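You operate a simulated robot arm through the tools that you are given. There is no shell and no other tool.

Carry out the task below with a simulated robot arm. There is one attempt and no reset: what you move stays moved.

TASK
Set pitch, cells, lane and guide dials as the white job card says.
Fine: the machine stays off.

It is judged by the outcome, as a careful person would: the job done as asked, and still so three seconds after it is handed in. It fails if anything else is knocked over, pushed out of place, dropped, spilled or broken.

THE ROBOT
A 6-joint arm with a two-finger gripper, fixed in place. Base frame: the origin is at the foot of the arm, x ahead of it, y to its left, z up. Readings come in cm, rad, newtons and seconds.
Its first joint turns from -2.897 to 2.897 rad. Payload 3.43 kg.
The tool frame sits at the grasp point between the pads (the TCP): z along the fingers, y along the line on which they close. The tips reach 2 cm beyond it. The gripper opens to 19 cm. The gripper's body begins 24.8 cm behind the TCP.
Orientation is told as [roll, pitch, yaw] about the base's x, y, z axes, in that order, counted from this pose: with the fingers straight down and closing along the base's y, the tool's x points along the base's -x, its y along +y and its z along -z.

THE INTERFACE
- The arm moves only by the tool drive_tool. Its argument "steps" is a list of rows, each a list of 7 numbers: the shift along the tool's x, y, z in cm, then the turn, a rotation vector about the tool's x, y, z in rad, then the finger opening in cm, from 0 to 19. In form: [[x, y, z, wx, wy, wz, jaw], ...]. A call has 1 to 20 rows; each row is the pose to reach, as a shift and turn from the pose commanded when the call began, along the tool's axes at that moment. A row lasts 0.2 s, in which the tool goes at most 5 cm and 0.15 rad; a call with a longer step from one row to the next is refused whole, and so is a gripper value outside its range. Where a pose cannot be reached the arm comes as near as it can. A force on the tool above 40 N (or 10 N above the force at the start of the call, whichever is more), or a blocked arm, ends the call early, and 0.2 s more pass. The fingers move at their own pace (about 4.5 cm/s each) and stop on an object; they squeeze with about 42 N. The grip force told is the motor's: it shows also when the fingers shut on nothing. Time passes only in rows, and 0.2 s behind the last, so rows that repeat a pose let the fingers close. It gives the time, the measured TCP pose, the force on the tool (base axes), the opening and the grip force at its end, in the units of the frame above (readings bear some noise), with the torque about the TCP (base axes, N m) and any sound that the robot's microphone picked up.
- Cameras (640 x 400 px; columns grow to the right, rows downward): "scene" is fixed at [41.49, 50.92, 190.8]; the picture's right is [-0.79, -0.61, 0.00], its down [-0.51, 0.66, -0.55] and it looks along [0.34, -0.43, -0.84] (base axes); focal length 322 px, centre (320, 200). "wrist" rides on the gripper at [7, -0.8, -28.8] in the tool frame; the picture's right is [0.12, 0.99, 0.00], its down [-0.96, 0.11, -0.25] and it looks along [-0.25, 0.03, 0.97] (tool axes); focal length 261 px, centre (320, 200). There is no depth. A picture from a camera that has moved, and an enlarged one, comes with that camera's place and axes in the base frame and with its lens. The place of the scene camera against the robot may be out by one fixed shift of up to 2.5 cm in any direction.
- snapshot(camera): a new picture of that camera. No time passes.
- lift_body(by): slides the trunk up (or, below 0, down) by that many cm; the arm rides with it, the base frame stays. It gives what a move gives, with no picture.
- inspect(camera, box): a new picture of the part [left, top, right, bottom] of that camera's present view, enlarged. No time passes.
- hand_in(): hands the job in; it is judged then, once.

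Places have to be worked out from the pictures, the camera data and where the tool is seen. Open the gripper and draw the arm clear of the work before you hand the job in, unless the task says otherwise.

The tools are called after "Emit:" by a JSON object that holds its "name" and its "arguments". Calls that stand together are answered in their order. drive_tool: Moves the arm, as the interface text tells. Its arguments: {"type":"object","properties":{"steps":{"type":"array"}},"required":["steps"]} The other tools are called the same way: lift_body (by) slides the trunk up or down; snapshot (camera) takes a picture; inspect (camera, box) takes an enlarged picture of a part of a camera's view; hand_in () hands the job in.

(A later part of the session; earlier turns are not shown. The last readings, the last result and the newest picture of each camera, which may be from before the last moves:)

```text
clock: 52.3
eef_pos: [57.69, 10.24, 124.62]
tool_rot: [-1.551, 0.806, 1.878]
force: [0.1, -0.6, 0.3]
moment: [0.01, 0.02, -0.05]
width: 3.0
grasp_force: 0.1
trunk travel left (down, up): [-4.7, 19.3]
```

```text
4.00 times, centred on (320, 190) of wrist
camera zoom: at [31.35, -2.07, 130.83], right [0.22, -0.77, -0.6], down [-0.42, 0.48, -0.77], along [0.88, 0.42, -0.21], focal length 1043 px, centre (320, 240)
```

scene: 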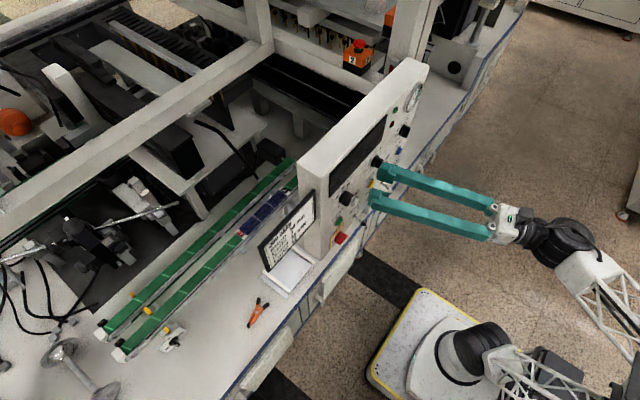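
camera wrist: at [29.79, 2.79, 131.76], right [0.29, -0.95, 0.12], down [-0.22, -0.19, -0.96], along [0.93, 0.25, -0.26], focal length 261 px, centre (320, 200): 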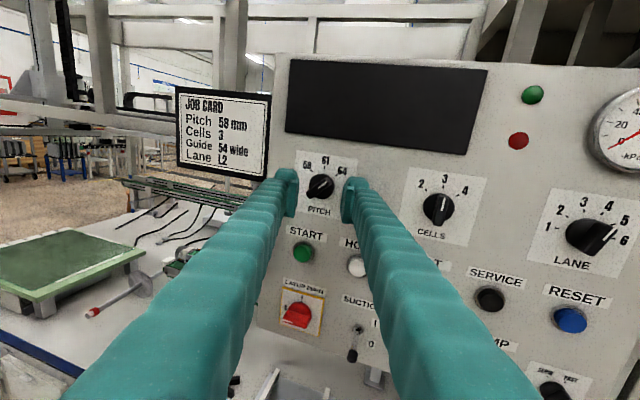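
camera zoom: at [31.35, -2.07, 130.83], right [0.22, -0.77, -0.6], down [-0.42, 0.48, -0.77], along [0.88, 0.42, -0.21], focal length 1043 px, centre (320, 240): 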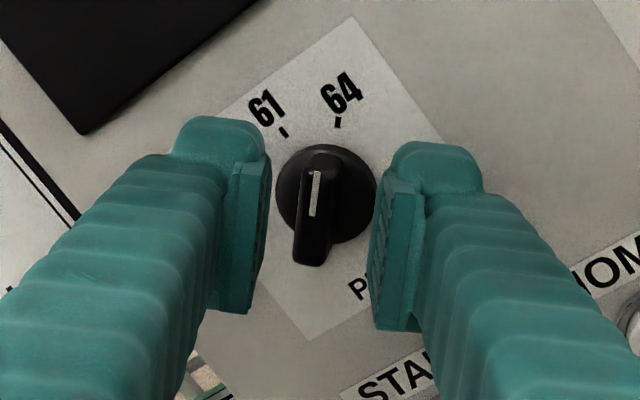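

The bar sits between the fingers. I advance 1.9 cm along the tool axis with jaws at 3 cm.

Emit:
{"name": "drive_tool", "arguments": {"steps": [[0, 0, 0.5, 0, 0, 0, 3], [0, 0, 1.0, 0, 0, 0, 3], [0, 0, 1.5, 0, 0, 0, 3], [0, 0, 1.9, 0, 0, 0, 3], [0, 0, 1.9, 0, 0, 0, 3]]}}

Emit:
{"name": "inspect", "arguments": {"camera": "wrist", "box": [270, 140, 370, 240]}}

Emit:
{"name": "inspect", "arguments": {"camera": "scene", "box": [310, 130, 410, 230]}}

```text
clock: 53.5
eef_pos: [59.54, 10.71, 124.68]
tool_rot: [-1.551, 0.809, 1.878]
force: [1.0, 0.2, -0.3]
moment: [0.0, -0.02, -0.01]
width: 3.01
grasp_force: 0.0
trunk travel left (down, up): [-4.7, 19.3]
```

```text
4.00 times, centred on (320, 190) of wrist
camera zoom: at [33.2, -1.57, 130.82], right [0.22, -0.77, -0.6], down [-0.41, 0.48, -0.77], along [0.88, 0.42, -0.21], focal length 1043 px, centre (320, 240)
```

zoom: 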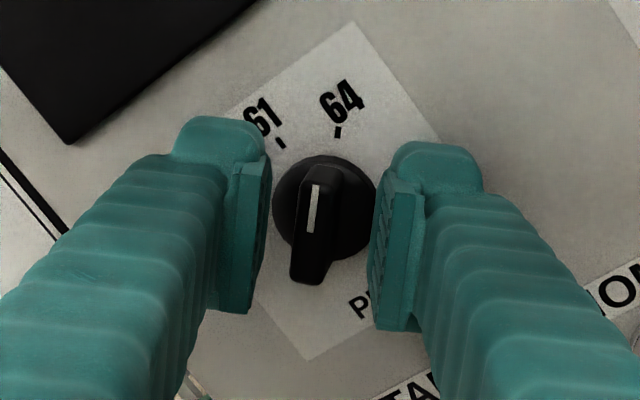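

```text
4.00 times, centred on (360, 180) of scene
camera zoom: at [41.49, 50.92, 190.8], right [-0.79, -0.61, 0.0], down [-0.51, 0.66, -0.55], along [0.34, -0.43, -0.84], focal length 1289 px, centre (160, 280)
```

zoom: 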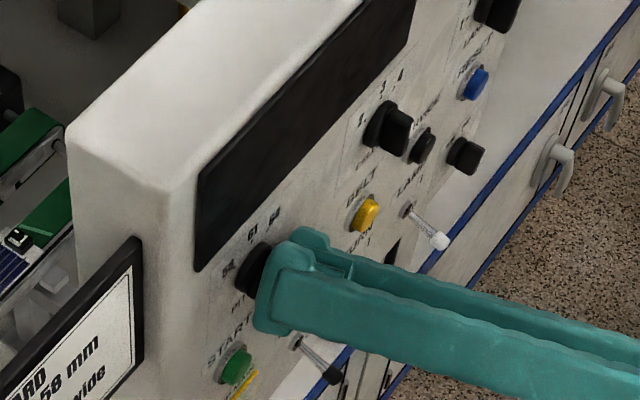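

The fingers straddle the bar at the right depth. I narrow the jaws to 1.7 cm as a loose fork and spin the first half (−0.76 rad).

Emit:
{"name": "drive_tool", "arguments": {"steps": [[0, 0, 0, 0, 0, 0, 1.7], [0, 0, 0, 0, 0, 0, 1.7], [0, 0, 0, 0, 0, -0.1, 1.7], [0, 0, 0, 0, 0, -0.2, 1.7], [0, 0, 0, 0, 0, -0.3, 1.7], [0, 0, 0, 0, 0, -0.4, 1.7], [0, 0, 0, 0, 0, -0.5, 1.7], [0, 0, 0, 0, 0, -0.6, 1.7], [0, 0, 0, 0, 0, -0.7, 1.7], [0, 0, 0, 0, 0, -0.763, 1.7], [0, 0, 0, 0, 0, -0.763, 1.7]]}}

Emit:
{"name": "inspect", "arguments": {"camera": "wrist", "box": [270, 140, 370, 240]}}

```text
clock: 55.9
eef_pos: [59.43, 10.72, 124.72]
tool_rot: [0.08, 1.559, -2.769]
force: [-14.9, 9.3, 7.3]
moment: [0.14, 0.27, 0.39]
width: 2.44
grasp_force: 6.3
trunk travel left (down, up): [-4.7, 19.3]
```

```text
4.00 times, centred on (320, 190) of wrist
camera zoom: at [31.65, 3.33, 132.21], right [0.29, -0.95, 0.12], down [-0.22, -0.19, -0.96], along [0.93, 0.25, -0.26], focal length 1043 px, centre (320, 240)
```

zoom: 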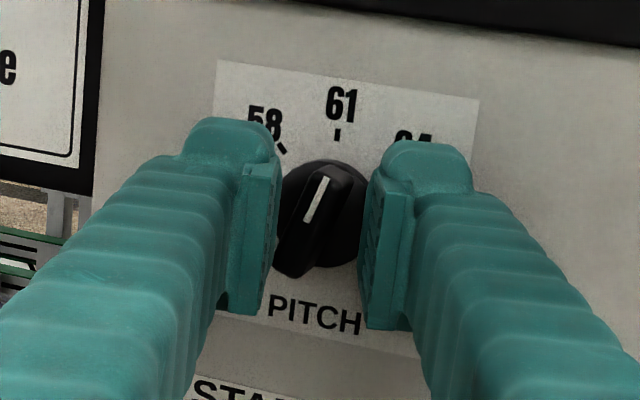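

The bar lagged ~22° and spread the jaws to 2.4 cm. Squeezing fully should align the bar with the pads, so I close with full force here.

Emit:
{"name": "drive_tool", "arguments": {"steps": [[0, 0, 0, 0, 0, 0, 1], [0, 0, 0, 0, 0, 0, 0], [0, 0, 0, 0, 0, 0, 0], [0, 0, 0, 0, 0, 0, 0]]}}

Emit:
{"name": "inspect", "arguments": {"camera": "wrist", "box": [270, 140, 370, 240]}}

```text
clock: 56.7
eef_pos: [59.18, 10.97, 124.72]
tool_rot: [0.296, 1.557, -2.541]
force: [-29.1, 47.5, -8.2]
moment: [0.04, -0.33, 0.83]
width: 0.87
grasp_force: 36.3
trunk travel left (down, up): [-4.7, 19.3]
stopped in row 4: the force on the tool passed its limit at 43 N (the readings are from after the stop); the commanded pose is now the measured one
```

```text
4.00 times, centred on (320, 190) of wrist
camera zoom: at [31.49, 3.35, 132.14], right [0.3, -0.95, 0.12], down [-0.21, -0.19, -0.96], along [0.93, 0.26, -0.26], focal length 1043 px, centre (320, 240)
```

zoom: 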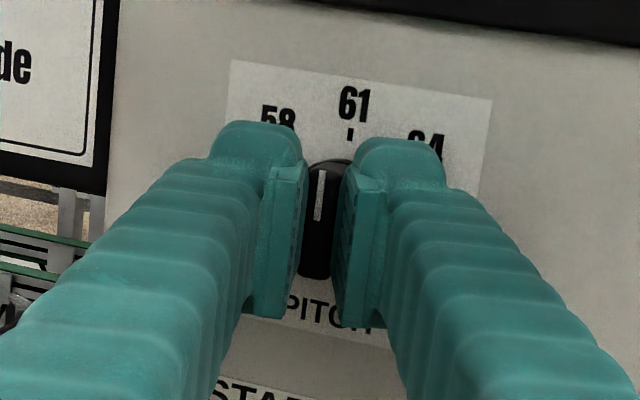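

Squeezing aligned the knob: it now points near 61. I re-open slightly, re-centre, spin another −0.76 rad as a fork, and will squeeze again to align to 58.

Emit:
{"name": "drive_tool", "arguments": {"steps": [[0, 0, 0.1, 0, 0, 0, 2], [0, 0.06, 0.2, 0, 0, 0, 2], [0, 0.06, 0.2, 0, 0, -0.1, 2], [0, 0.06, 0.2, 0, 0, -0.2, 2], [0, 0.06, 0.2, 0, 0, -0.3, 2], [0, 0.06, 0.2, 0, 0, -0.4, 2], [0, 0.06, 0.2, 0, 0, -0.5, 2], [0, 0.06, 0.2, 0, 0, -0.6, 2], [0, 0.06, 0.2, 0, 0, -0.7, 2], [0, 0.06, 0.2, 0, 0, -0.763, 2], [0, 0.06, 0.2, 0, 0, -0.763, 2]]}}

Emit:
{"name": "inspect", "arguments": {"camera": "wrist", "box": [270, 140, 370, 240]}}

```text
clock: 59.1
eef_pos: [59.72, 10.48, 124.53]
tool_rot: [1.55, 0.808, -1.291]
force: [-3.5, 2.8, -5.8]
moment: [-0.04, 0.12, 0.07]
width: 2.36
grasp_force: 3.1
trunk travel left (down, up): [-4.7, 19.3]
```

```text
4.00 times, centred on (320, 190) of wrist
camera zoom: at [30.61, 7.43, 129.6], right [0.19, -0.6, 0.77], down [-0.03, -0.79, -0.61], along [0.98, 0.1, -0.17], focal length 1043 px, centre (320, 240)
```

zoom: 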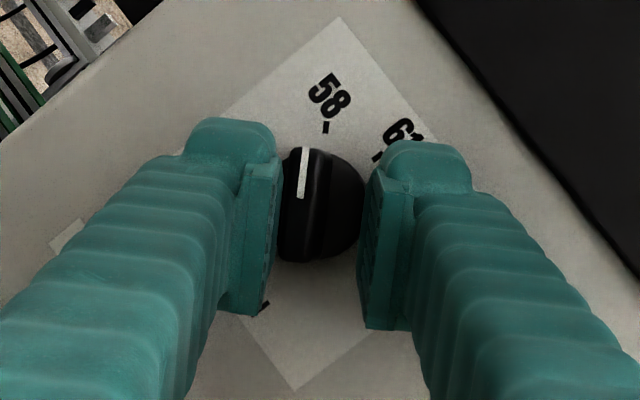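

The pointer is now close to 58 (I compute about −48°, target −45°). I re-centre the fork by ~0.5 cm toward +y and squeeze to align it.

Emit:
{"name": "drive_tool", "arguments": {"steps": [[0.2, -0.15, 0, 0, 0, 0, 2.6], [0.44, -0.32, -0.04, 0, 0, 0, 2.6], [0.44, -0.32, -0.04, 0, 0, 0, 2], [0.44, -0.32, -0.04, 0, 0, 0, 1.2], [0.44, -0.32, -0.04, 0, 0, 0, 0.6], [0.44, -0.32, -0.04, 0, 0, 0, 0.6]]}}

Emit:
{"name": "inspect", "arguments": {"camera": "wrist", "box": [270, 140, 370, 240]}}

```text
clock: 60.5
eef_pos: [59.48, 11.08, 124.69]
tool_rot: [1.551, 0.807, -1.292]
force: [-8.2, 11.0, -12.4]
moment: [0.17, 0.11, 0.11]
width: 1.57
grasp_force: 9.0
trunk travel left (down, up): [-4.7, 19.3]
```

```text
4.00 times, centred on (320, 190) of wrist
camera zoom: at [30.41, 7.98, 129.7], right [0.19, -0.6, 0.77], down [-0.03, -0.79, -0.61], along [0.98, 0.1, -0.17], focal length 1043 px, centre (320, 240)
```

zoom: 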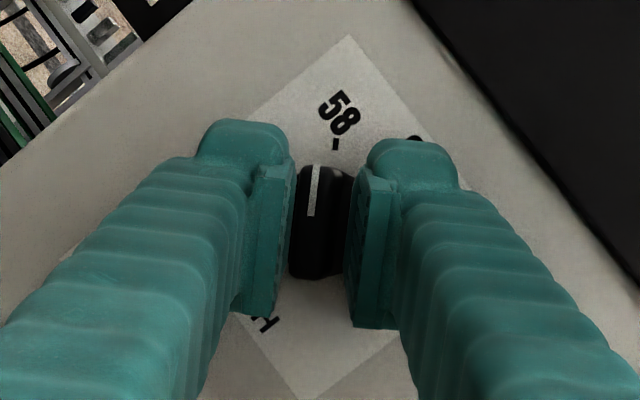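

The pointer computes to −44.7°, right at the 58 tick. I open the jaws and look again.

Emit:
{"name": "drive_tool", "arguments": {"steps": [[0, 0, 0, 0, 0, 0, 2], [0, 0, 0, 0, 0, 0, 3], [0, 0, 0, 0, 0, 0, 3.5], [0, 0, 0, 0, 0, 0, 3.5]]}}

Emit:
{"name": "inspect", "arguments": {"camera": "wrist", "box": [270, 140, 370, 240]}}

```text
clock: 61.5
eef_pos: [59.51, 10.99, 124.72]
tool_rot: [1.553, 0.81, -1.29]
force: [0.3, -0.3, -0.4]
moment: [0.03, 0.01, 0.03]
width: 3.49
grasp_force: 0.1
trunk travel left (down, up): [-4.7, 19.3]
```

```text
4.00 times, centred on (320, 190) of wrist
camera zoom: at [30.41, 7.92, 129.75], right [0.19, -0.6, 0.77], down [-0.03, -0.79, -0.61], along [0.98, 0.1, -0.17], focal length 1043 px, centre (320, 240)
```

zoom: 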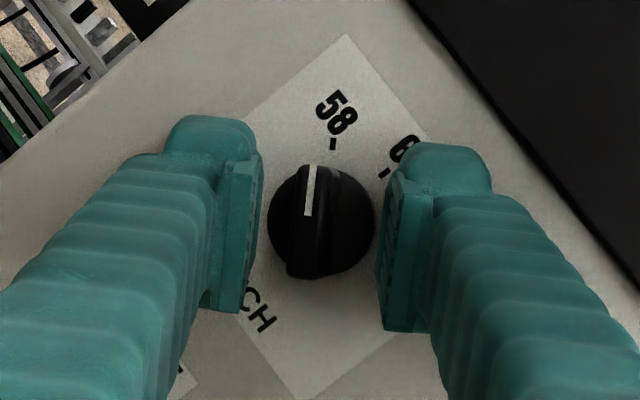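

Released. I back out along the tool axis and un-spin to look at the dial from the straight pre-position.

Emit:
{"name": "drive_tool", "arguments": {"steps": [[0, 0, -0.7, 0, 0, 0, 3.5], [0, 0, -1.4, 0, 0, 0, 3.5], [0, 0, -2.1, 0, 0, 0, 4], [0, 0, -2.1, 0, 0, 0.13, 5], [0, 0, -2.1, 0, 0, 0.26, 5], [0, 0, -2.1, 0, 0, 0.39, 5], [0, 0, -2.1, 0, 0, 0.52, 5], [0, 0, -2.1, 0, 0, 0.65, 5], [0, 0, -2.1, 0, 0, 0.767, 5], [0, 0, -2.1, 0, 0, 0.767, 5]]}}

Emit:
{"name": "inspect", "arguments": {"camera": "wrist", "box": [290, 150, 350, 220]}}

```text
clock: 63.7
eef_pos: [57.51, 10.31, 124.93]
tool_rot: [-0.351, 1.556, 3.086]
force: [0.8, 0.6, -0.1]
moment: [-0.01, 0.02, -0.02]
width: 5.0
grasp_force: 0.0
trunk travel left (down, up): [-4.7, 19.3]
```

```text
5.71 times, centred on (320, 185) of wrist
camera zoom: at [29.75, 2.79, 132.37], right [0.29, -0.95, 0.11], down [-0.22, -0.18, -0.96], along [0.93, 0.25, -0.26], focal length 1489 px, centre (320, 286)
```

zoom: 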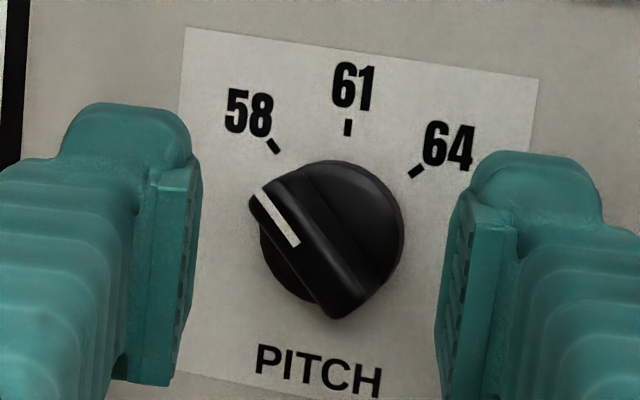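

PITCH reads 58 exactly (pointer computed −44°, tick −45°). For LANE I'll approach pitched ~25° down and yawed ~20° right, which keeps the forearm off the mast. First a slow intermediate move back and up.

Emit:
{"name": "drive_tool", "arguments": {"steps": [[0.3, 0.45, -0.35, -0.021, -0.044, 0.005, 5], [0.6, 0.9, -0.7, -0.042, -0.087, 0.009, 5], [0.9, 1.35, -1.05, -0.063, -0.131, 0.014, 5], [1.2, 1.8, -1.4, -0.084, -0.174, 0.018, 5], [1.5, 2.25, -1.75, -0.105, -0.218, 0.023, 5], [1.8, 2.7, -2.1, -0.126, -0.262, 0.028, 5], [2.1, 3.15, -2.45, -0.147, -0.305, 0.032, 5], [2.4, 3.6, -2.8, -0.168, -0.349, 0.037, 5], [2.7, 4.05, -3.15, -0.189, -0.392, 0.041, 5], [3.05, 4.5, -3.5, -0.21, -0.436, 0.046, 5], [3.05, 4.5, -3.5, -0.21, -0.436, 0.046, 5]]}}

```text
clock: 66.1
eef_pos: [55.36, 2.46, 127.87]
tool_rot: [-0.018, 1.123, -3.061]
force: [0.5, -0.2, 0.6]
moment: [0.01, 0.03, 0.02]
width: 4.98
grasp_force: 0.2
out of reach, approached as far as the arm can: row 7, 8, 9, 10, 11
trunk travel left (down, up): [-4.7, 19.3]
```

Again only y fell short (2.5 instead of 5), everything else exact and no block. The band I need for LANE is inside reach, so I slowly move to the LANE pre-position (56.8, −16.1, 126.8), yawing right to −20°.

Emit:
{"name": "drive_tool", "arguments": {"steps": [[-0.05, 0.93, 0, -0.02, 0.001, 0.01, 5], [-0.1, 1.86, 0, -0.04, 0.002, 0.019, 5], [-0.15, 2.79, 0, -0.061, 0.003, 0.029, 5], [-0.2, 3.72, 0, -0.081, 0.004, 0.039, 5], [-0.25, 4.65, 0, -0.101, 0.005, 0.048, 5], [-0.3, 5.58, 0, -0.121, 0.006, 0.058, 5], [-0.35, 6.51, 0, -0.142, 0.007, 0.068, 5], [-0.4, 7.44, 0, -0.162, 0.008, 0.078, 5], [-0.45, 8.37, 0, -0.182, 0.009, 0.087, 5], [-0.5, 9.3, 0, -0.202, 0.01, 0.097, 5], [-0.5, 9.3, 0, -0.202, 0.01, 0.097, 5]]}}

```text
clock: 68.5
eef_pos: [55.09, -8.8, 127.37]
tool_rot: [-0.015, 1.13, 2.997]
force: [-0.9, -0.5, 1.6]
moment: [-0.01, -0.02, 0.01]
width: 4.99
grasp_force: 0.0
out of reach, approached as far as the arm can: row 1, 2, 3, 4, 5, 6, 7, 8, 9, 10, 11
trunk travel left (down, up): [-4.7, 19.3]
```

The pattern of limits suggests a steep tool (pointing ~70° down) keeps the elbow forward, clear of the mast. So for LANE I'll push the bar sideways with closed fingers from above. I first pitch the tool steeper while backing off to about (52, −14, 131).

Emit:
{"name": "drive_tool", "arguments": {"steps": [[0.25, 0.6, -0.4, 0, -0.08, 0, 5], [0.5, 1.2, -0.8, 0, -0.16, 0, 5], [0.8, 1.85, -1.25, 0, -0.26, 0, 5], [1.1, 2.5, -1.7, 0, -0.36, 0, 5], [1.4, 3.2, -2.2, 0, -0.46, 0, 4], [1.7, 4, -2.7, 0, -0.56, 0, 3], [2, 4.8, -3.2, 0, -0.66, 0, 2], [2.27, 5.55, -3.72, 0, -0.785, 0, 1], [2.27, 5.55, -3.72, 0, -0.785, 0, 0], [2.27, 5.55, -3.72, 0, -0.785, 0, 0]]}}

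Emit:
{"name": "snapshot", "arguments": {"camera": "wrist"}}

```text
clock: 70.7
eef_pos: [49.81, -17.21, 131.87]
tool_rot: [-0.112, 0.386, 2.994]
force: [0.1, 0.1, -0.6]
moment: [0.02, 0.03, 0.0]
width: 0.0
grasp_force: 34.3
out of reach, approached as far as the arm can: row 1, 2, 3, 4, 5, 6, 7, 8, 9, 10
trunk travel left (down, up): [-4.7, 19.3]
```

```text
taken
camera wrist: at [45.18, -18.86, 161.24], right [0.01, -1.0, -0.06], down [-0.99, 0.0, -0.15], along [0.15, 0.06, -0.99], focal length 261 px, centre (320, 200)
```

wrist: 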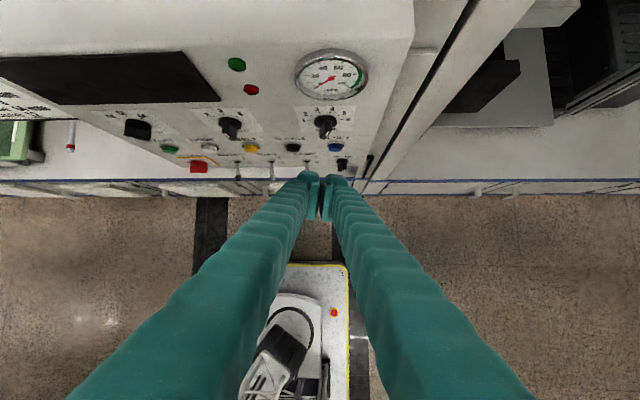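

It settled at (49.8, −17.2, 131.9), tool steep (~67° down, yaw 8° left), unblocked. This orientation suits pushing from above, so I go to a point just right of and in front of the LANE knob.

Emit:
{"name": "drive_tool", "arguments": {"steps": [[0.46, 0.38, 0.62, 0, 0, 0, 0], [0.91, 0.75, 1.25, 0, 0, 0, 0], [1.37, 1.13, 1.87, 0, 0, 0, 0], [1.83, 1.51, 2.49, 0, 0, 0, 0], [2.29, 1.89, 3.1, 0, 0, 0, 0], [2.74, 2.26, 3.74, 0, 0, 0, 0], [3.2, 2.64, 4.36, 0, 0, 0, 0], [3.66, 3.02, 4.98, 0, 0, 0, 0], [4.11, 3.39, 5.6, 0, 0, 0, 0], [4.57, 3.77, 6.23, 0, 0, 0, 0], [4.57, 3.77, 6.23, 0, 0, 0, 0]]}}

Emit:
{"name": "snapshot", "arguments": {"camera": "wrist"}}

Emit:
{"name": "inspect", "arguments": {"camera": "scene", "box": [360, 80, 460, 180]}}

```text
clock: 73.1
eef_pos: [55.9, -21.37, 127.45]
tool_rot: [-0.118, 0.389, 2.996]
force: [-0.1, -0.4, 0.9]
moment: [0.01, 0.02, -0.02]
width: 0.0
grasp_force: 34.1
trunk travel left (down, up): [-4.7, 19.3]
```

```text
taken
camera wrist: at [51.25, -23.06, 156.74], right [0.01, -1.0, -0.06], down [-0.99, 0.0, -0.15], along [0.15, 0.06, -0.99], focal length 261 px, centre (320, 200)
```

wrist: 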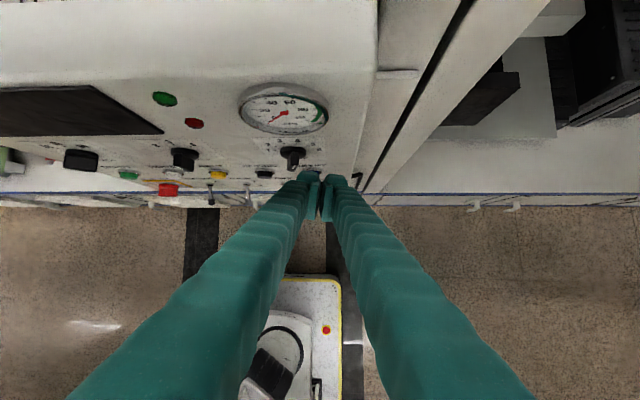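

```text
4.00 times, centred on (410, 130) of scene
camera zoom: at [41.49, 50.92, 190.8], right [-0.79, -0.61, 0.0], down [-0.51, 0.66, -0.55], along [0.34, -0.43, -0.84], focal length 1289 px, centre (-40, 480)
```

zoom: 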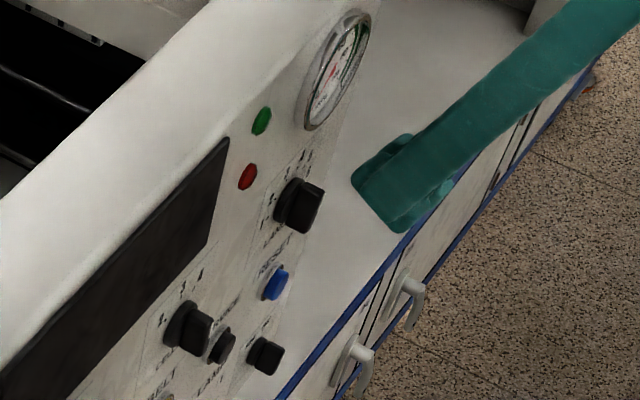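

Reached exactly. I zoom in on the fingertips and the LANE knob.

Emit:
{"name": "inspect", "arguments": {"camera": "wrist", "box": [260, 120, 360, 200]}}

```text
5.00 times, centred on (310, 160) of wrist
camera zoom: at [51.25, -23.06, 156.74], right [0.01, -1.0, -0.06], down [-0.99, 0.0, -0.15], along [0.15, 0.06, -0.99], focal length 1303 px, centre (370, 400)
```

zoom: 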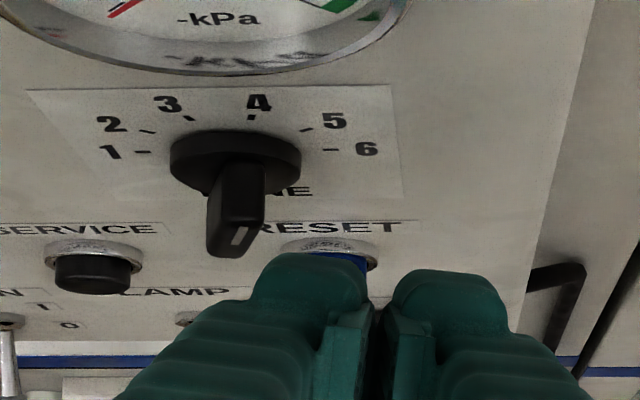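

The finger pair is to the right of the knob but slightly overlapping in y with the bar (fingers look ~2.5 cm to their outer face). I shift 1.4 cm further right, lower 0.45 cm, then move in 2.4 cm beside the bar.

Emit:
{"name": "drive_tool", "arguments": {"steps": [[0.02, 0.7, 0.16, 0, 0, 0, 0], [0.02, 1.43, 0.33, 0, 0, 0, 0], [0.57, 1.37, 0.56, 0, 0, 0, 0], [1.12, 1.3, 0.8, 0, 0, 0, 0], [1.67, 1.24, 1.03, 0, 0, 0, 0], [2.22, 1.18, 1.27, 0, 0, 0, 0], [2.22, 1.18, 1.27, 0, 0, 0, 0]]}}

Emit:
{"name": "inspect", "arguments": {"camera": "wrist", "box": [260, 120, 360, 200]}}

Emit:
{"name": "inspect", "arguments": {"camera": "scene", "box": [370, 90, 450, 160]}}

```text
clock: 74.7
eef_pos: [58.31, -22.71, 126.91]
tool_rot: [-0.117, 0.389, 2.994]
force: [-0.1, 0.6, -0.3]
moment: [0.01, -0.02, -0.02]
width: 0.0
grasp_force: 34.7
trunk travel left (down, up): [-4.7, 19.3]
```

```text
5.00 times, centred on (310, 160) of wrist
camera zoom: at [53.56, -24.51, 156.26], right [0.01, -1.0, -0.06], down [-0.99, 0.0, -0.15], along [0.15, 0.06, -0.99], focal length 1303 px, centre (370, 400)
```

zoom: 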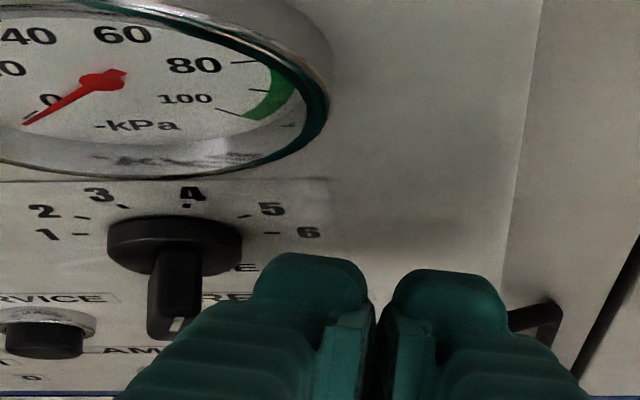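

```text
5.71 times, centred on (410, 125) of scene
camera zoom: at [41.49, 50.92, 190.8], right [-0.79, -0.61, 0.0], down [-0.51, 0.66, -0.55], along [0.34, -0.43, -0.84], focal length 1841 px, centre (-194, 629)
```

zoom: 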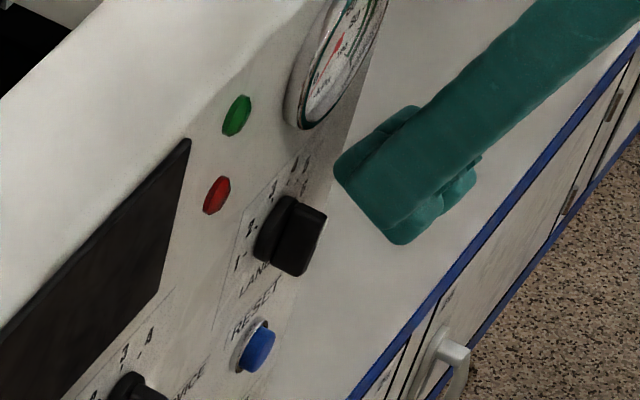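

The tip front is at x≈61.7, left face ~1.35 cm right of the bar. I push slowly 2.4 cm to the left and look.

Emit:
{"name": "drive_tool", "arguments": {"steps": [[-0.05, -0.4, 0.02, 0, 0, 0, 0], [-0.11, -0.8, 0.05, 0, 0, 0, 0], [-0.16, -1.2, 0.07, 0, 0, 0, 0], [-0.21, -1.5, 0.09, 0, 0, 0, 0], [-0.25, -1.8, 0.11, 0, 0, 0, 0], [-0.29, -2.1, 0.13, 0, 0, 0, 0], [-0.33, -2.37, 0.14, 0, 0, 0, 0], [-0.33, -2.37, 0.14, 0, 0, 0, 0]]}}

Emit:
{"name": "inspect", "arguments": {"camera": "wrist", "box": [260, 120, 360, 200]}}

Emit:
{"name": "inspect", "arguments": {"camera": "scene", "box": [370, 90, 450, 160]}}

```text
clock: 76.5
eef_pos: [58.2, -20.68, 127.07]
tool_rot: [-0.127, 0.393, 2.995]
force: [-0.8, -0.1, -0.1]
moment: [-0.04, 0.01, 0.02]
width: 0.03
grasp_force: 33.8
out of reach, approached as far as the arm can: row 3, 4, 5, 6, 7, 8
trunk travel left (down, up): [-4.7, 19.3]
```

```text
5.00 times, centred on (310, 160) of wrist
camera zoom: at [53.25, -22.68, 156.38], right [0.01, -1.0, -0.07], down [-0.99, 0.0, -0.16], along [0.15, 0.07, -0.99], focal length 1303 px, centre (370, 400)
```

zoom: 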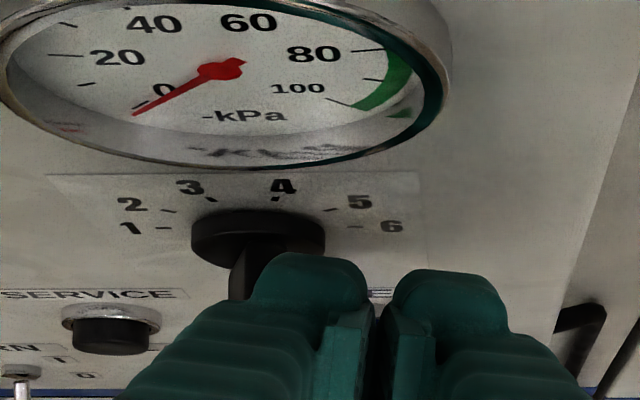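

```text
5.71 times, centred on (410, 125) of scene
camera zoom: at [41.49, 50.92, 190.8], right [-0.79, -0.61, 0.0], down [-0.51, 0.66, -0.55], along [0.34, -0.43, -0.84], focal length 1841 px, centre (-194, 629)
```

zoom: 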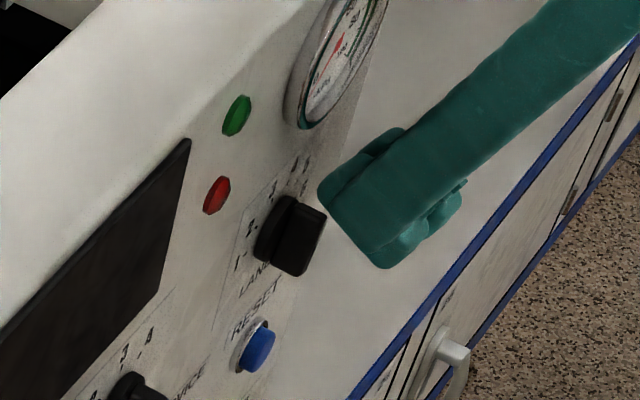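

Again refused toward +y (rows 3–8), before touching the bar. I test whether spinning the tool relieves this: back off 0.5 cm, spin −0.3 rad, then retry a small +y move.

Emit:
{"name": "drive_tool", "arguments": {"steps": [[0.05, 0.4, 0, 0, 0, 0, 0], [0.05, 0.4, 0, 0, 0, -0.1, 0], [0.05, 0.4, 0, 0, 0, -0.2, 0], [0.05, 0.4, 0, 0, 0, -0.3, 0], [0.05, 0.4, 0, 0, 0, -0.3, 0]]}}

```text
clock: 77.7
eef_pos: [57.93, -21.45, 127.11]
tool_rot: [0.005, 0.411, -2.963]
force: [-0.8, -0.2, 0.6]
moment: [0.02, -0.02, 0.02]
width: 0.0
grasp_force: 34.5
out of reach, approached as far as the arm can: row 1, 2, 3, 4, 5
trunk travel left (down, up): [-4.7, 19.3]
```

Spinning negative made it slightly worse. I try the positive direction: +0.6 from here.

Emit:
{"name": "drive_tool", "arguments": {"steps": [[0, 0, 0, 0, 0, 0.1, 0], [0, 0, 0, 0, 0, 0.2, 0], [0, 0, 0, 0, 0, 0.3, 0], [0, 0, 0, 0, 0, 0.4, 0], [0, 0, 0, 0, 0, 0.5, 0], [0, 0, 0, 0, 0, 0.6, 0], [0, 0, 0, 0, 0, 0.6, 0]]}}

```text
clock: 79.3
eef_pos: [57.9, -21.69, 127.0]
tool_rot: [-0.235, 0.337, 2.677]
force: [0.1, -0.7, 0.5]
moment: [0.0, -0.04, 0.01]
width: 0.0
grasp_force: 34.8
trunk travel left (down, up): [-4.7, 19.3]
```

Positive spin was accepted cleanly. I retry a slow +y push from here (1.2 cm).

Emit:
{"name": "drive_tool", "arguments": {"steps": [[-0.13, -0.27, 0.02, 0, 0, 0, 0], [-0.25, -0.54, 0.04, 0, 0, 0, 0], [-0.38, -0.81, 0.06, 0, 0, 0, 0], [-0.51, -1.08, 0.08, 0, 0, 0, 0], [-0.51, -1.08, 0.08, 0, 0, 0, 0]]}}

```text
clock: 80.5
eef_pos: [57.9, -20.39, 127.09]
tool_rot: [-0.241, 0.338, 2.679]
force: [0.3, 0.1, 0.4]
moment: [0.0, 0.02, 0.02]
width: 0.02
grasp_force: 33.9
out of reach, approached as far as the arm can: row 1, 2, 3, 4, 5
trunk travel left (down, up): [-4.7, 19.3]
```

With this spin the +y move was followed closely (within 1 mm). I check where the fingers are relative to the bar now.

Emit:
{"name": "inspect", "arguments": {"camera": "wrist", "box": [260, 110, 380, 200]}}

Emit:
{"name": "inspect", "arguments": {"camera": "scene", "box": [370, 90, 450, 160]}}

```text
4.44 times, centred on (320, 155) of wrist
camera zoom: at [52.68, -24.53, 156.03], right [-0.26, -0.95, -0.18], down [-0.95, 0.28, -0.12], along [0.16, 0.14, -0.98], focal length 1158 px, centre (320, 400)
```

zoom: 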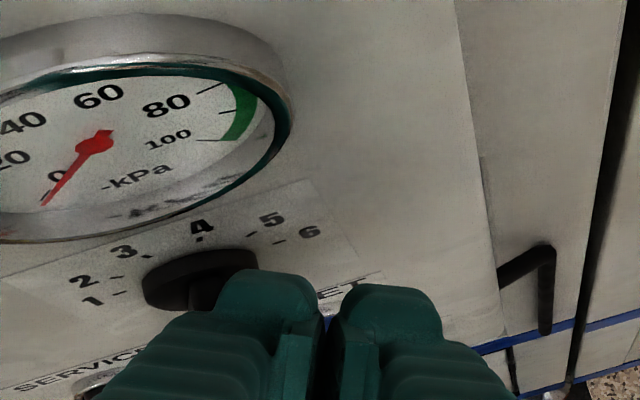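

```text
5.71 times, centred on (410, 125) of scene
camera zoom: at [41.49, 50.92, 190.8], right [-0.79, -0.61, 0.0], down [-0.51, 0.66, -0.55], along [0.34, -0.43, -0.84], focal length 1841 px, centre (-194, 629)
```

zoom: 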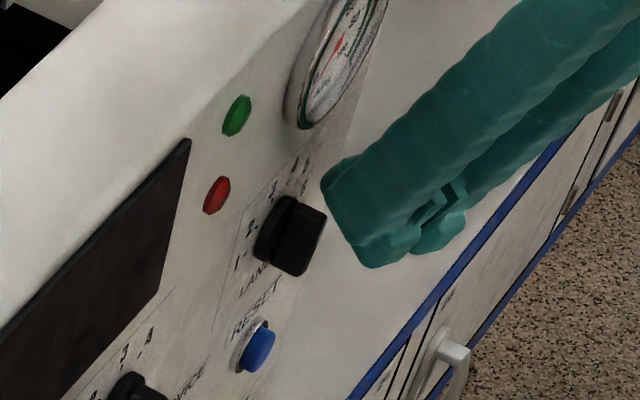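

The fingers are just short of the bar. I continue pushing +y slowly by 1.2 cm, adding a little positive spin.

Emit:
{"name": "drive_tool", "arguments": {"steps": [[-0.13, -0.27, 0.02, 0, 0, 0.04, 0], [-0.25, -0.54, 0.04, 0, 0, 0.08, 0], [-0.38, -0.81, 0.06, 0, 0, 0.12, 0], [-0.51, -1.08, 0.08, 0, 0, 0.15, 0], [-0.51, -1.08, 0.08, 0, 0, 0.15, 0]]}}

Emit:
{"name": "inspect", "arguments": {"camera": "wrist", "box": [260, 110, 380, 200]}}

Emit:
{"name": "inspect", "arguments": {"camera": "scene", "box": [370, 90, 450, 160]}}

```text
clock: 81.7
eef_pos: [57.62, -19.72, 127.24]
tool_rot: [-0.293, 0.3, 2.526]
force: [0.0, 0.6, 0.6]
moment: [-0.03, -0.03, 0.02]
width: 0.0
grasp_force: 34.5
out of reach, approached as far as the arm can: row 1, 2, 3, 4, 5
trunk travel left (down, up): [-4.7, 19.3]
```

```text
4.44 times, centred on (320, 155) of wrist
camera zoom: at [51.97, -24.88, 155.88], right [-0.39, -0.89, -0.24], down [-0.9, 0.42, -0.09], along [0.18, 0.18, -0.97], focal length 1158 px, centre (320, 400)
```

zoom: 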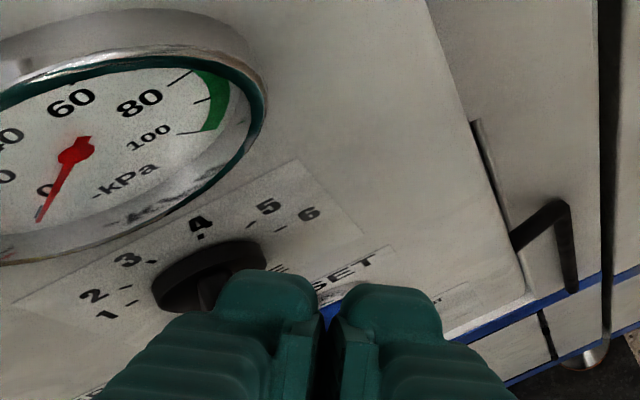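

```text
5.71 times, centred on (410, 125) of scene
camera zoom: at [41.49, 50.92, 190.8], right [-0.79, -0.61, 0.0], down [-0.51, 0.66, -0.55], along [0.34, -0.43, -0.84], focal length 1841 px, centre (-194, 629)
```

zoom: 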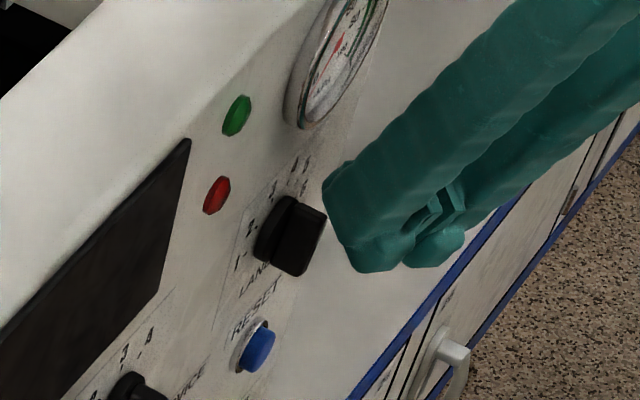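

This steep pose keeps running into the same limit. From the pattern of refused poses I conclude the wrist is in a flipped configuration (since the early swing), with the forearm-roll joint at its end; I want to flip it back in free space. First I retreat from the panel and undo the spin.

Emit:
{"name": "drive_tool", "arguments": {"steps": [[-0.5, 0, -0.65, 0, 0, 0, 0], [-1.0, 0, -1.3, 0, 0, -0.05, 0], [-1.5, 0.05, -2, 0, 0, -0.1, 0], [-2.1, 0.05, -2.6, 0, 0, -0.15, 0], [-2.6, 0.1, -3.3, 0, 0, -0.2, 1], [-3.1, 0.1, -4, 0, 0, -0.25, 2], [-3.6, 0.1, -4.6, 0, 0, -0.3, 3], [-4.1, 0.1, -5.3, 0, 0, -0.35, 4], [-4.6, 0.13, -5.9, 0, 0, -0.4, 5], [-4.6, 0.13, -5.9, 0, 0, -0.45, 5], [-4.6, 0.13, -5.9, 0, 0, -0.45, 5]]}}

Emit:
{"name": "inspect", "arguments": {"camera": "scene", "box": [630, 0, 640, 400]}}

```text
clock: 84.1
eef_pos: [51.52, -17.68, 131.11]
tool_rot: [-0.115, 0.389, 2.998]
force: [0.2, 0.5, -0.7]
moment: [0.0, -0.01, 0.03]
width: 4.99
grasp_force: 0.0
out of reach, approached as far as the arm can: row 1, 2, 3, 4
trunk travel left (down, up): [-4.7, 19.3]
```

```text
1.00 times, centred on (635, 200) of scene (not enlarged: the box is as wide or as high as the picture)
camera zoom: at [41.49, 50.92, 190.8], right [-0.79, -0.61, 0.0], down [-0.51, 0.66, -0.55], along [0.34, -0.43, -0.84], focal length 322 px, centre (5, 200)
```

zoom: 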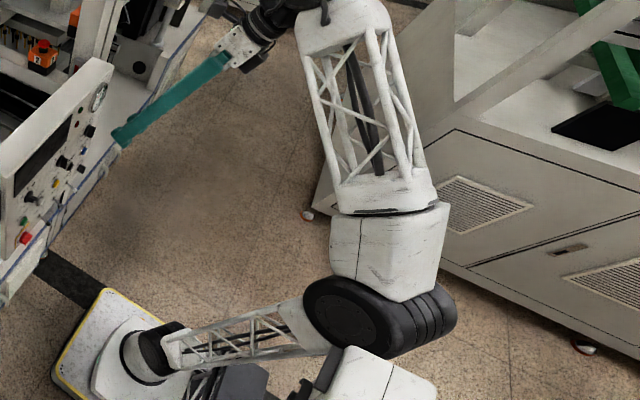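

The extended view now shows the whole arm. I zoom on elbow and wrist to understand the joint layout properly.

Emit:
{"name": "inspect", "arguments": {"camera": "scene", "box": [630, 0, 640, 200]}}

Emit:
{"name": "inspect", "arguments": {"camera": "scene", "box": [630, 200, 640, 400]}}

Emit:
{"name": "inspect", "arguments": {"camera": "scene", "box": [440, 0, 640, 5]}}

```text
2.00 times, centred on (635, 100) of scene
camera zoom: at [41.49, 50.92, 190.8], right [-0.79, -0.61, 0.0], down [-0.51, 0.66, -0.55], along [0.34, -0.43, -0.84], focal length 644 px, centre (-310, 400)
```

zoom: 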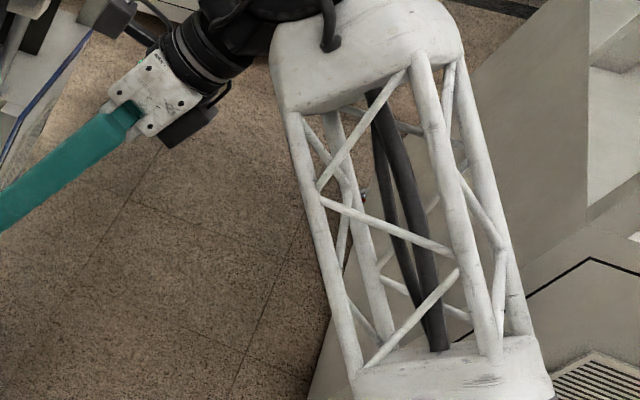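

```text
2.00 times, centred on (635, 300) of scene
camera zoom: at [41.49, 50.92, 190.8], right [-0.79, -0.61, 0.0], down [-0.51, 0.66, -0.55], along [0.34, -0.43, -0.84], focal length 644 px, centre (-310, 0)
```

zoom: 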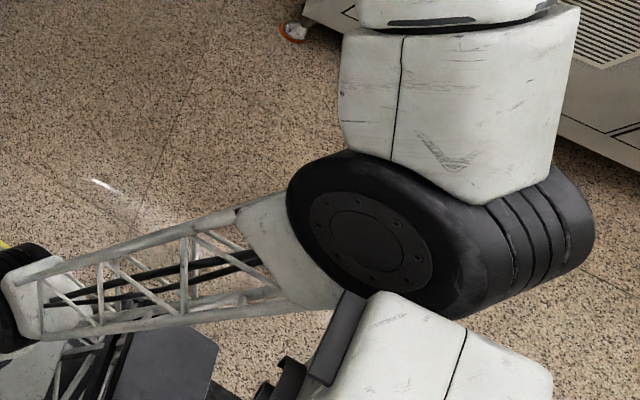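

```text
3.20 times, centred on (540, 2) of scene
camera zoom: at [41.49, 50.92, 190.8], right [-0.79, -0.61, 0.0], down [-0.51, 0.66, -0.55], along [0.34, -0.43, -0.84], focal length 1031 px, centre (-384, 832)
```

zoom: 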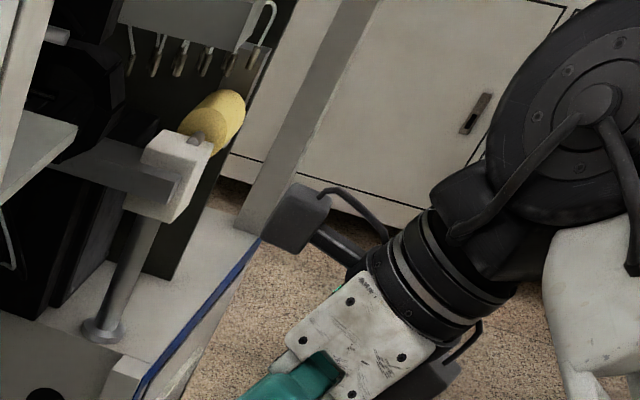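

I now understand it: a standard arm with forearm roll, bend, tool roll; since the early swing the bend is on the "flipped" side with the forearm roll at its end stop. To flip back I go to a staging pose in free space, roll the tool around the forearm axis, and cross the straight-wrist position. First move: to about (53.5, 1, 130), tool 30° down, yaw 15° left.

Emit:
{"name": "drive_tool", "arguments": {"steps": [[-0.08, -1.33, 0.21, 0.0115, 0.045, -0.025, 5], [-0.15, -2.65, 0.41, 0.023, 0.09, -0.05, 5], [-0.23, -3.98, 0.62, 0.035, 0.135, -0.074, 5], [-0.31, -5.3, 0.83, 0.046, 0.18, -0.099, 5], [-0.38, -6.6, 1.04, 0.058, 0.225, -0.124, 5], [-0.46, -7.96, 1.24, 0.069, 0.269, -0.149, 5], [-0.54, -9.3, 1.45, 0.081, 0.314, -0.173, 5], [-0.61, -10.6, 1.66, 0.092, 0.359, -0.198, 5], [-0.69, -11.9, 1.86, 0.104, 0.404, -0.223, 5], [-0.76, -13.3, 2.07, 0.115, 0.449, -0.248, 5], [-0.84, -14.6, 2.28, 0.127, 0.494, -0.272, 5], [-0.92, -15.9, 2.49, 0.138, 0.539, -0.297, 5], [-1.0, -17.25, 2.69, 0.15, 0.584, -0.322, 5], [-1.07, -18.58, 2.9, 0.1615, 0.6287, -0.3467, 5], [-1.07, -18.58, 2.9, 0.1615, 0.6287, -0.3467, 5]]}}

```text
clock: 86.5
eef_pos: [59.42, -3.83, 125.2]
tool_rot: [-0.182, 0.807, -3.015]
force: [-68.5, -22.4, 23.3]
moment: [-1.17, -0.73, -3.1]
width: 5.31
grasp_force: 2.0
trunk travel left (down, up): [-4.7, 19.3]
stopped in row 12: the force on the tool passed its limit at 71 N (the readings are from after the stop); the commanded pose is now the measured one
```

The arm didn't retract as planned (mast contact, I think) and the fingers ran into the panel near CELLS. Before anything else I look at the situation.

Emit:
{"name": "snapshot", "arguments": {"camera": "wrist"}}

Emit:
{"name": "inspect", "arguments": {"camera": "wrist", "box": [260, 130, 380, 220]}}

Emit:
{"name": "inspect", "arguments": {"camera": "scene", "box": [320, 80, 440, 220]}}

Emit:
{"name": "inspect", "arguments": {"camera": "scene", "box": [630, 0, 640, 400]}}

```text
taken
camera wrist: at [44.29, -9.97, 149.98], right [0.33, -0.94, -0.04], down [-0.8, -0.26, -0.54], along [0.5, 0.21, -0.84], focal length 261 px, centre (320, 200)
```

wrist: 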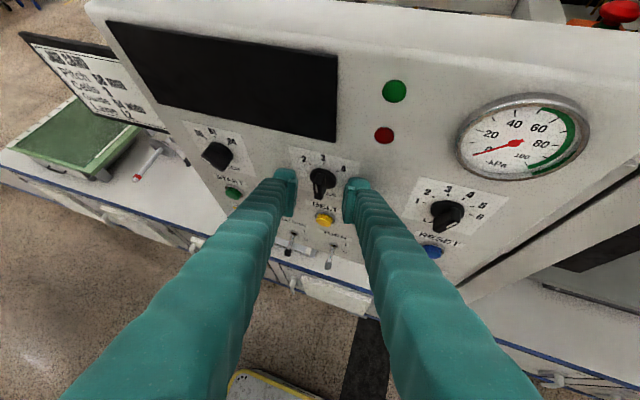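

```text
4.44 times, centred on (320, 175) of wrist
camera zoom: at [44.29, -9.97, 149.98], right [0.33, -0.94, -0.04], down [-0.8, -0.26, -0.54], along [0.5, 0.21, -0.84], focal length 1158 px, centre (320, 311)
```

zoom: 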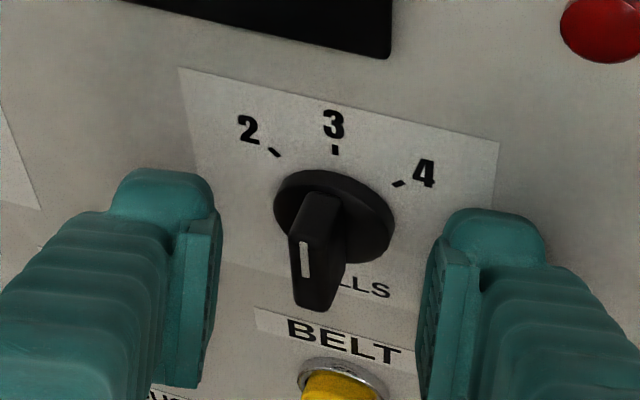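

```text
2.86 times, centred on (380, 150) of scene
camera zoom: at [41.49, 50.92, 190.8], right [-0.79, -0.61, 0.0], down [-0.51, 0.66, -0.55], along [0.34, -0.43, -0.84], focal length 920 px, centre (149, 343)
```

zoom: 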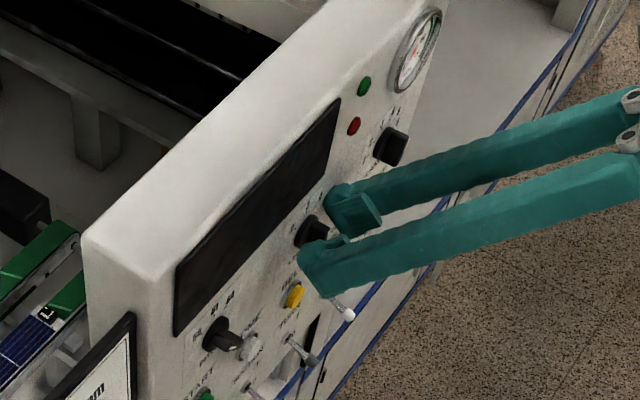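

```text
1.00 times, centred on (635, 200) of scene (not enlarged: the box is as wide or as high as the picture)
camera zoom: at [41.49, 50.92, 190.8], right [-0.79, -0.61, 0.0], down [-0.51, 0.66, -0.55], along [0.34, -0.43, -0.84], focal length 322 px, centre (5, 200)
```

zoom: 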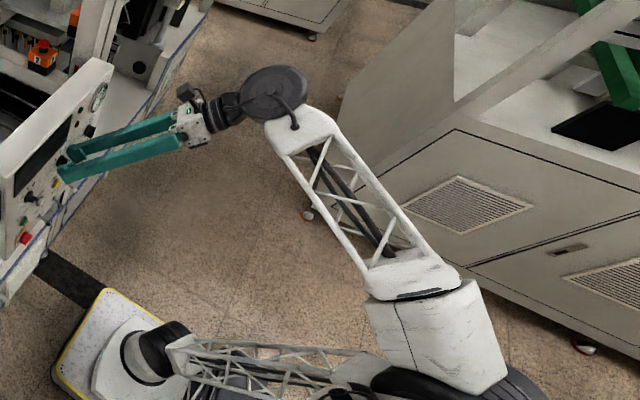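

CELLS is still at 3; the finger edges are pressing on the panel face around it. I back straight out along the tool axis (up and away), which also extends the arm away from the mast.

Emit:
{"name": "drive_tool", "arguments": {"steps": [[0, 0, -0.7, 0, 0, 0, 5], [0, 0, -1.5, 0, 0, 0, 5], [0, 0, -2.5, 0, 0, 0, 5], [0, 0, -4, 0, 0, 0, 5], [0, 0, -5.5, 0, 0, 0, 5], [0, 0, -7, 0, 0, 0, 5], [0, 0, -7, 0, 0, 0, 5]]}}

Emit:
{"name": "inspect", "arguments": {"camera": "scene", "box": [630, 0, 640, 400]}}

Emit:
{"name": "snapshot", "arguments": {"camera": "wrist"}}

```text
clock: 88.0
eef_pos: [55.87, 1.94, 128.93]
tool_rot: [-0.198, 0.796, -2.861]
force: [0.0, -0.4, -0.6]
moment: [-0.04, -0.01, -0.03]
width: 5.0
grasp_force: 0.0
trunk travel left (down, up): [-4.7, 19.3]
stopped in row 7: the arm was blocked; the commanded pose is now the measured one
```

```text
1.00 times, centred on (635, 200) of scene (not enlarged: the box is as wide or as high as the picture)
camera zoom: at [41.49, 50.92, 190.8], right [-0.79, -0.61, 0.0], down [-0.51, 0.66, -0.55], along [0.34, -0.43, -0.84], focal length 322 px, centre (5, 200)
```

zoom: 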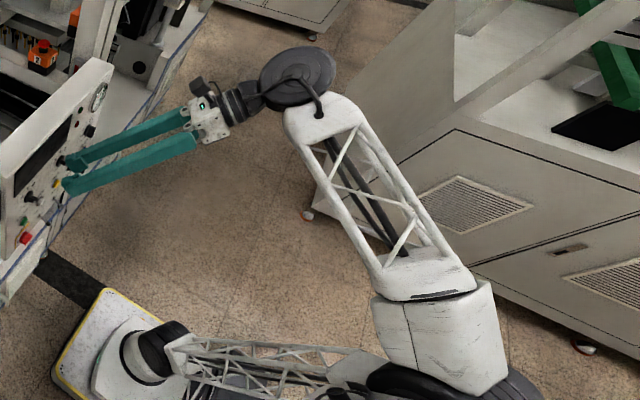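

```text
taken
camera wrist: at [42.49, -6.84, 153.89], right [0.48, -0.87, -0.05], down [-0.75, -0.39, -0.53], along [0.45, 0.3, -0.84], focal length 261 px, centre (320, 200)
```

wrist: 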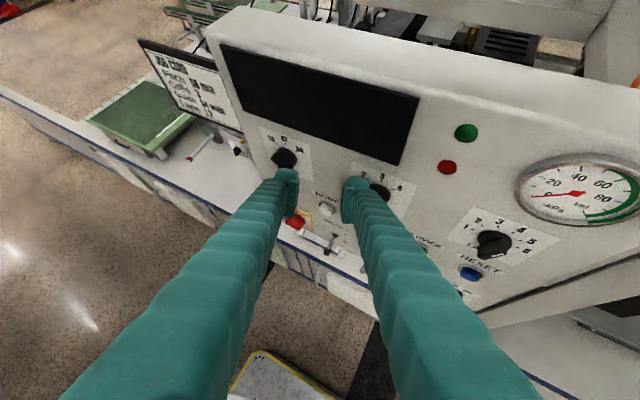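

The tool is free now (no force), but the elbow is likely still touching the mast. I raise the tool 10 cm, which unfolds the arm forward away from the mast.

Emit:
{"name": "drive_tool", "arguments": {"steps": [[1.0, 0, -0.96, 0, 0, 0, 5], [2.0, 0, -1.92, 0, 0, 0, 5], [3.05, 0, -2.9, 0, 0, 0, 5], [4.1, 0, -3.85, 0, 0, 0, 5], [5.1, 0, -4.8, 0, 0, 0, 5], [6.1, 0, -5.8, 0, 0, 0, 5], [7.2, 0, -6.8, 0, 0, 0, 5], [7.2, 0, -6.8, 0, 0, 0, 5]]}}

Emit:
{"name": "inspect", "arguments": {"camera": "scene", "box": [630, 0, 640, 400]}}

```text
clock: 89.8
eef_pos: [56.4, 0.19, 139.0]
tool_rot: [-0.193, 0.798, -2.875]
force: [0.2, 0.3, 0.2]
moment: [0.08, 0.05, 0.06]
width: 5.0
grasp_force: 0.1
trunk travel left (down, up): [-4.7, 19.3]
```

```text
1.00 times, centred on (635, 200) of scene (not enlarged: the box is as wide or as high as the picture)
camera zoom: at [41.49, 50.92, 190.8], right [-0.79, -0.61, 0.0], down [-0.51, 0.66, -0.55], along [0.34, -0.43, -0.84], focal length 322 px, centre (5, 200)
```

zoom: 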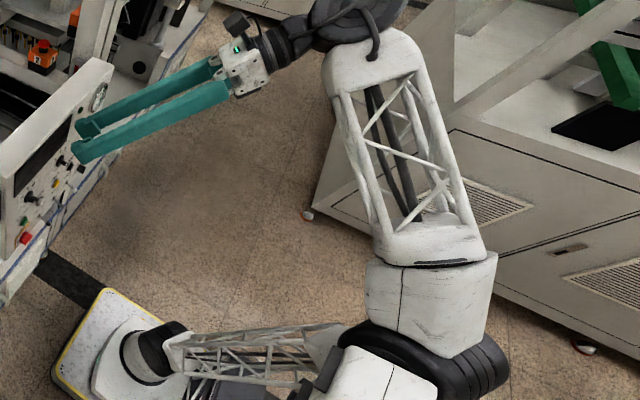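

Free at (56.4, 0.2, 139). The mast head sits on the +y side of the elbow, so I first rotate the arm toward +y (wrist azimuth to ≈0) while still extended, keeping the tool orientation.

Emit:
{"name": "drive_tool", "arguments": {"steps": [[0.03, -1.0, 0.4, 0, 0, 0, 5], [0.06, -2.0, 0.8, 0, 0, 0, 5], [0.09, -3.0, 1.2, 0, 0, 0, 5], [0.12, -4.0, 1.6, 0, 0, 0, 5], [0.15, -5.0, 2.0, 0, 0, 0, 5], [0.19, -6.0, 2.4, 0, 0, 0, 5], [0.22, -7.0, 2.8, 0, 0, 0, 5], [0.25, -8.0, 3.2, 0, 0, 0, 5], [0.28, -9.0, 3.6, 0, 0, 0, 5], [0.31, -10.0, 4.0, 0, 0, 0, 5], [0.34, -11.0, 4.4, 0, 0, 0, 5], [0.37, -12.0, 4.75, 0, 0, 0, 5], [0.4, -13.0, 5.1, 0, 0, 0, 5], [0.43, -13.9, 5.5, 0, 0, 0, 5], [0.43, -13.9, 5.5, 0, 0, 0, 5]]}}

Emit:
{"name": "inspect", "arguments": {"camera": "scene", "box": [630, 0, 640, 400]}}

```text
clock: 93.0
eef_pos: [54.94, 15.04, 137.35]
tool_rot: [-0.196, 0.796, -2.875]
force: [0.6, -0.4, 0.5]
moment: [0.01, -0.02, -0.03]
width: 4.99
grasp_force: 0.0
trunk travel left (down, up): [-4.7, 19.3]
```

```text
1.00 times, centred on (635, 200) of scene (not enlarged: the box is as wide or as high as the picture)
camera zoom: at [41.49, 50.92, 190.8], right [-0.79, -0.61, 0.0], down [-0.51, 0.66, -0.55], along [0.34, -0.43, -0.84], focal length 322 px, centre (5, 200)
```

zoom: 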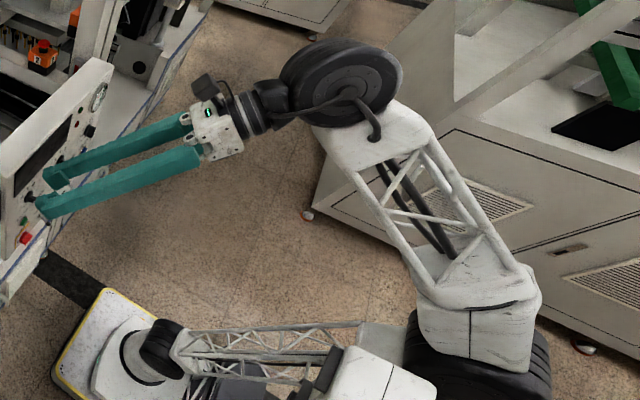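

Exact again, with the wrist centre at azimuth ≈0. I now probe carefully in free space: back off 6 cm, then yaw the tool to the right about the wrist centre, watching where it gets refused.

Emit:
{"name": "drive_tool", "arguments": {"steps": [[-1.0, -0.6, -0.95, 0, 0, 0, 5], [-2.0, -1.2, -1.9, 0, 0, 0, 5], [-3.0, -1.75, -2.85, 0, 0, 0, 5], [-4.05, -2.35, -3.76, 0, 0, 0, 5], [-4.05, -2.35, -3.76, 0, 0, 0, 5]]}}

```text
clock: 94.2
eef_pos: [48.86, 14.98, 137.22]
tool_rot: [-0.195, 0.796, -2.873]
force: [-0.2, 0.1, -0.3]
moment: [-0.03, -0.01, -0.01]
width: 4.99
grasp_force: 0.1
trunk travel left (down, up): [-4.7, 19.3]
```

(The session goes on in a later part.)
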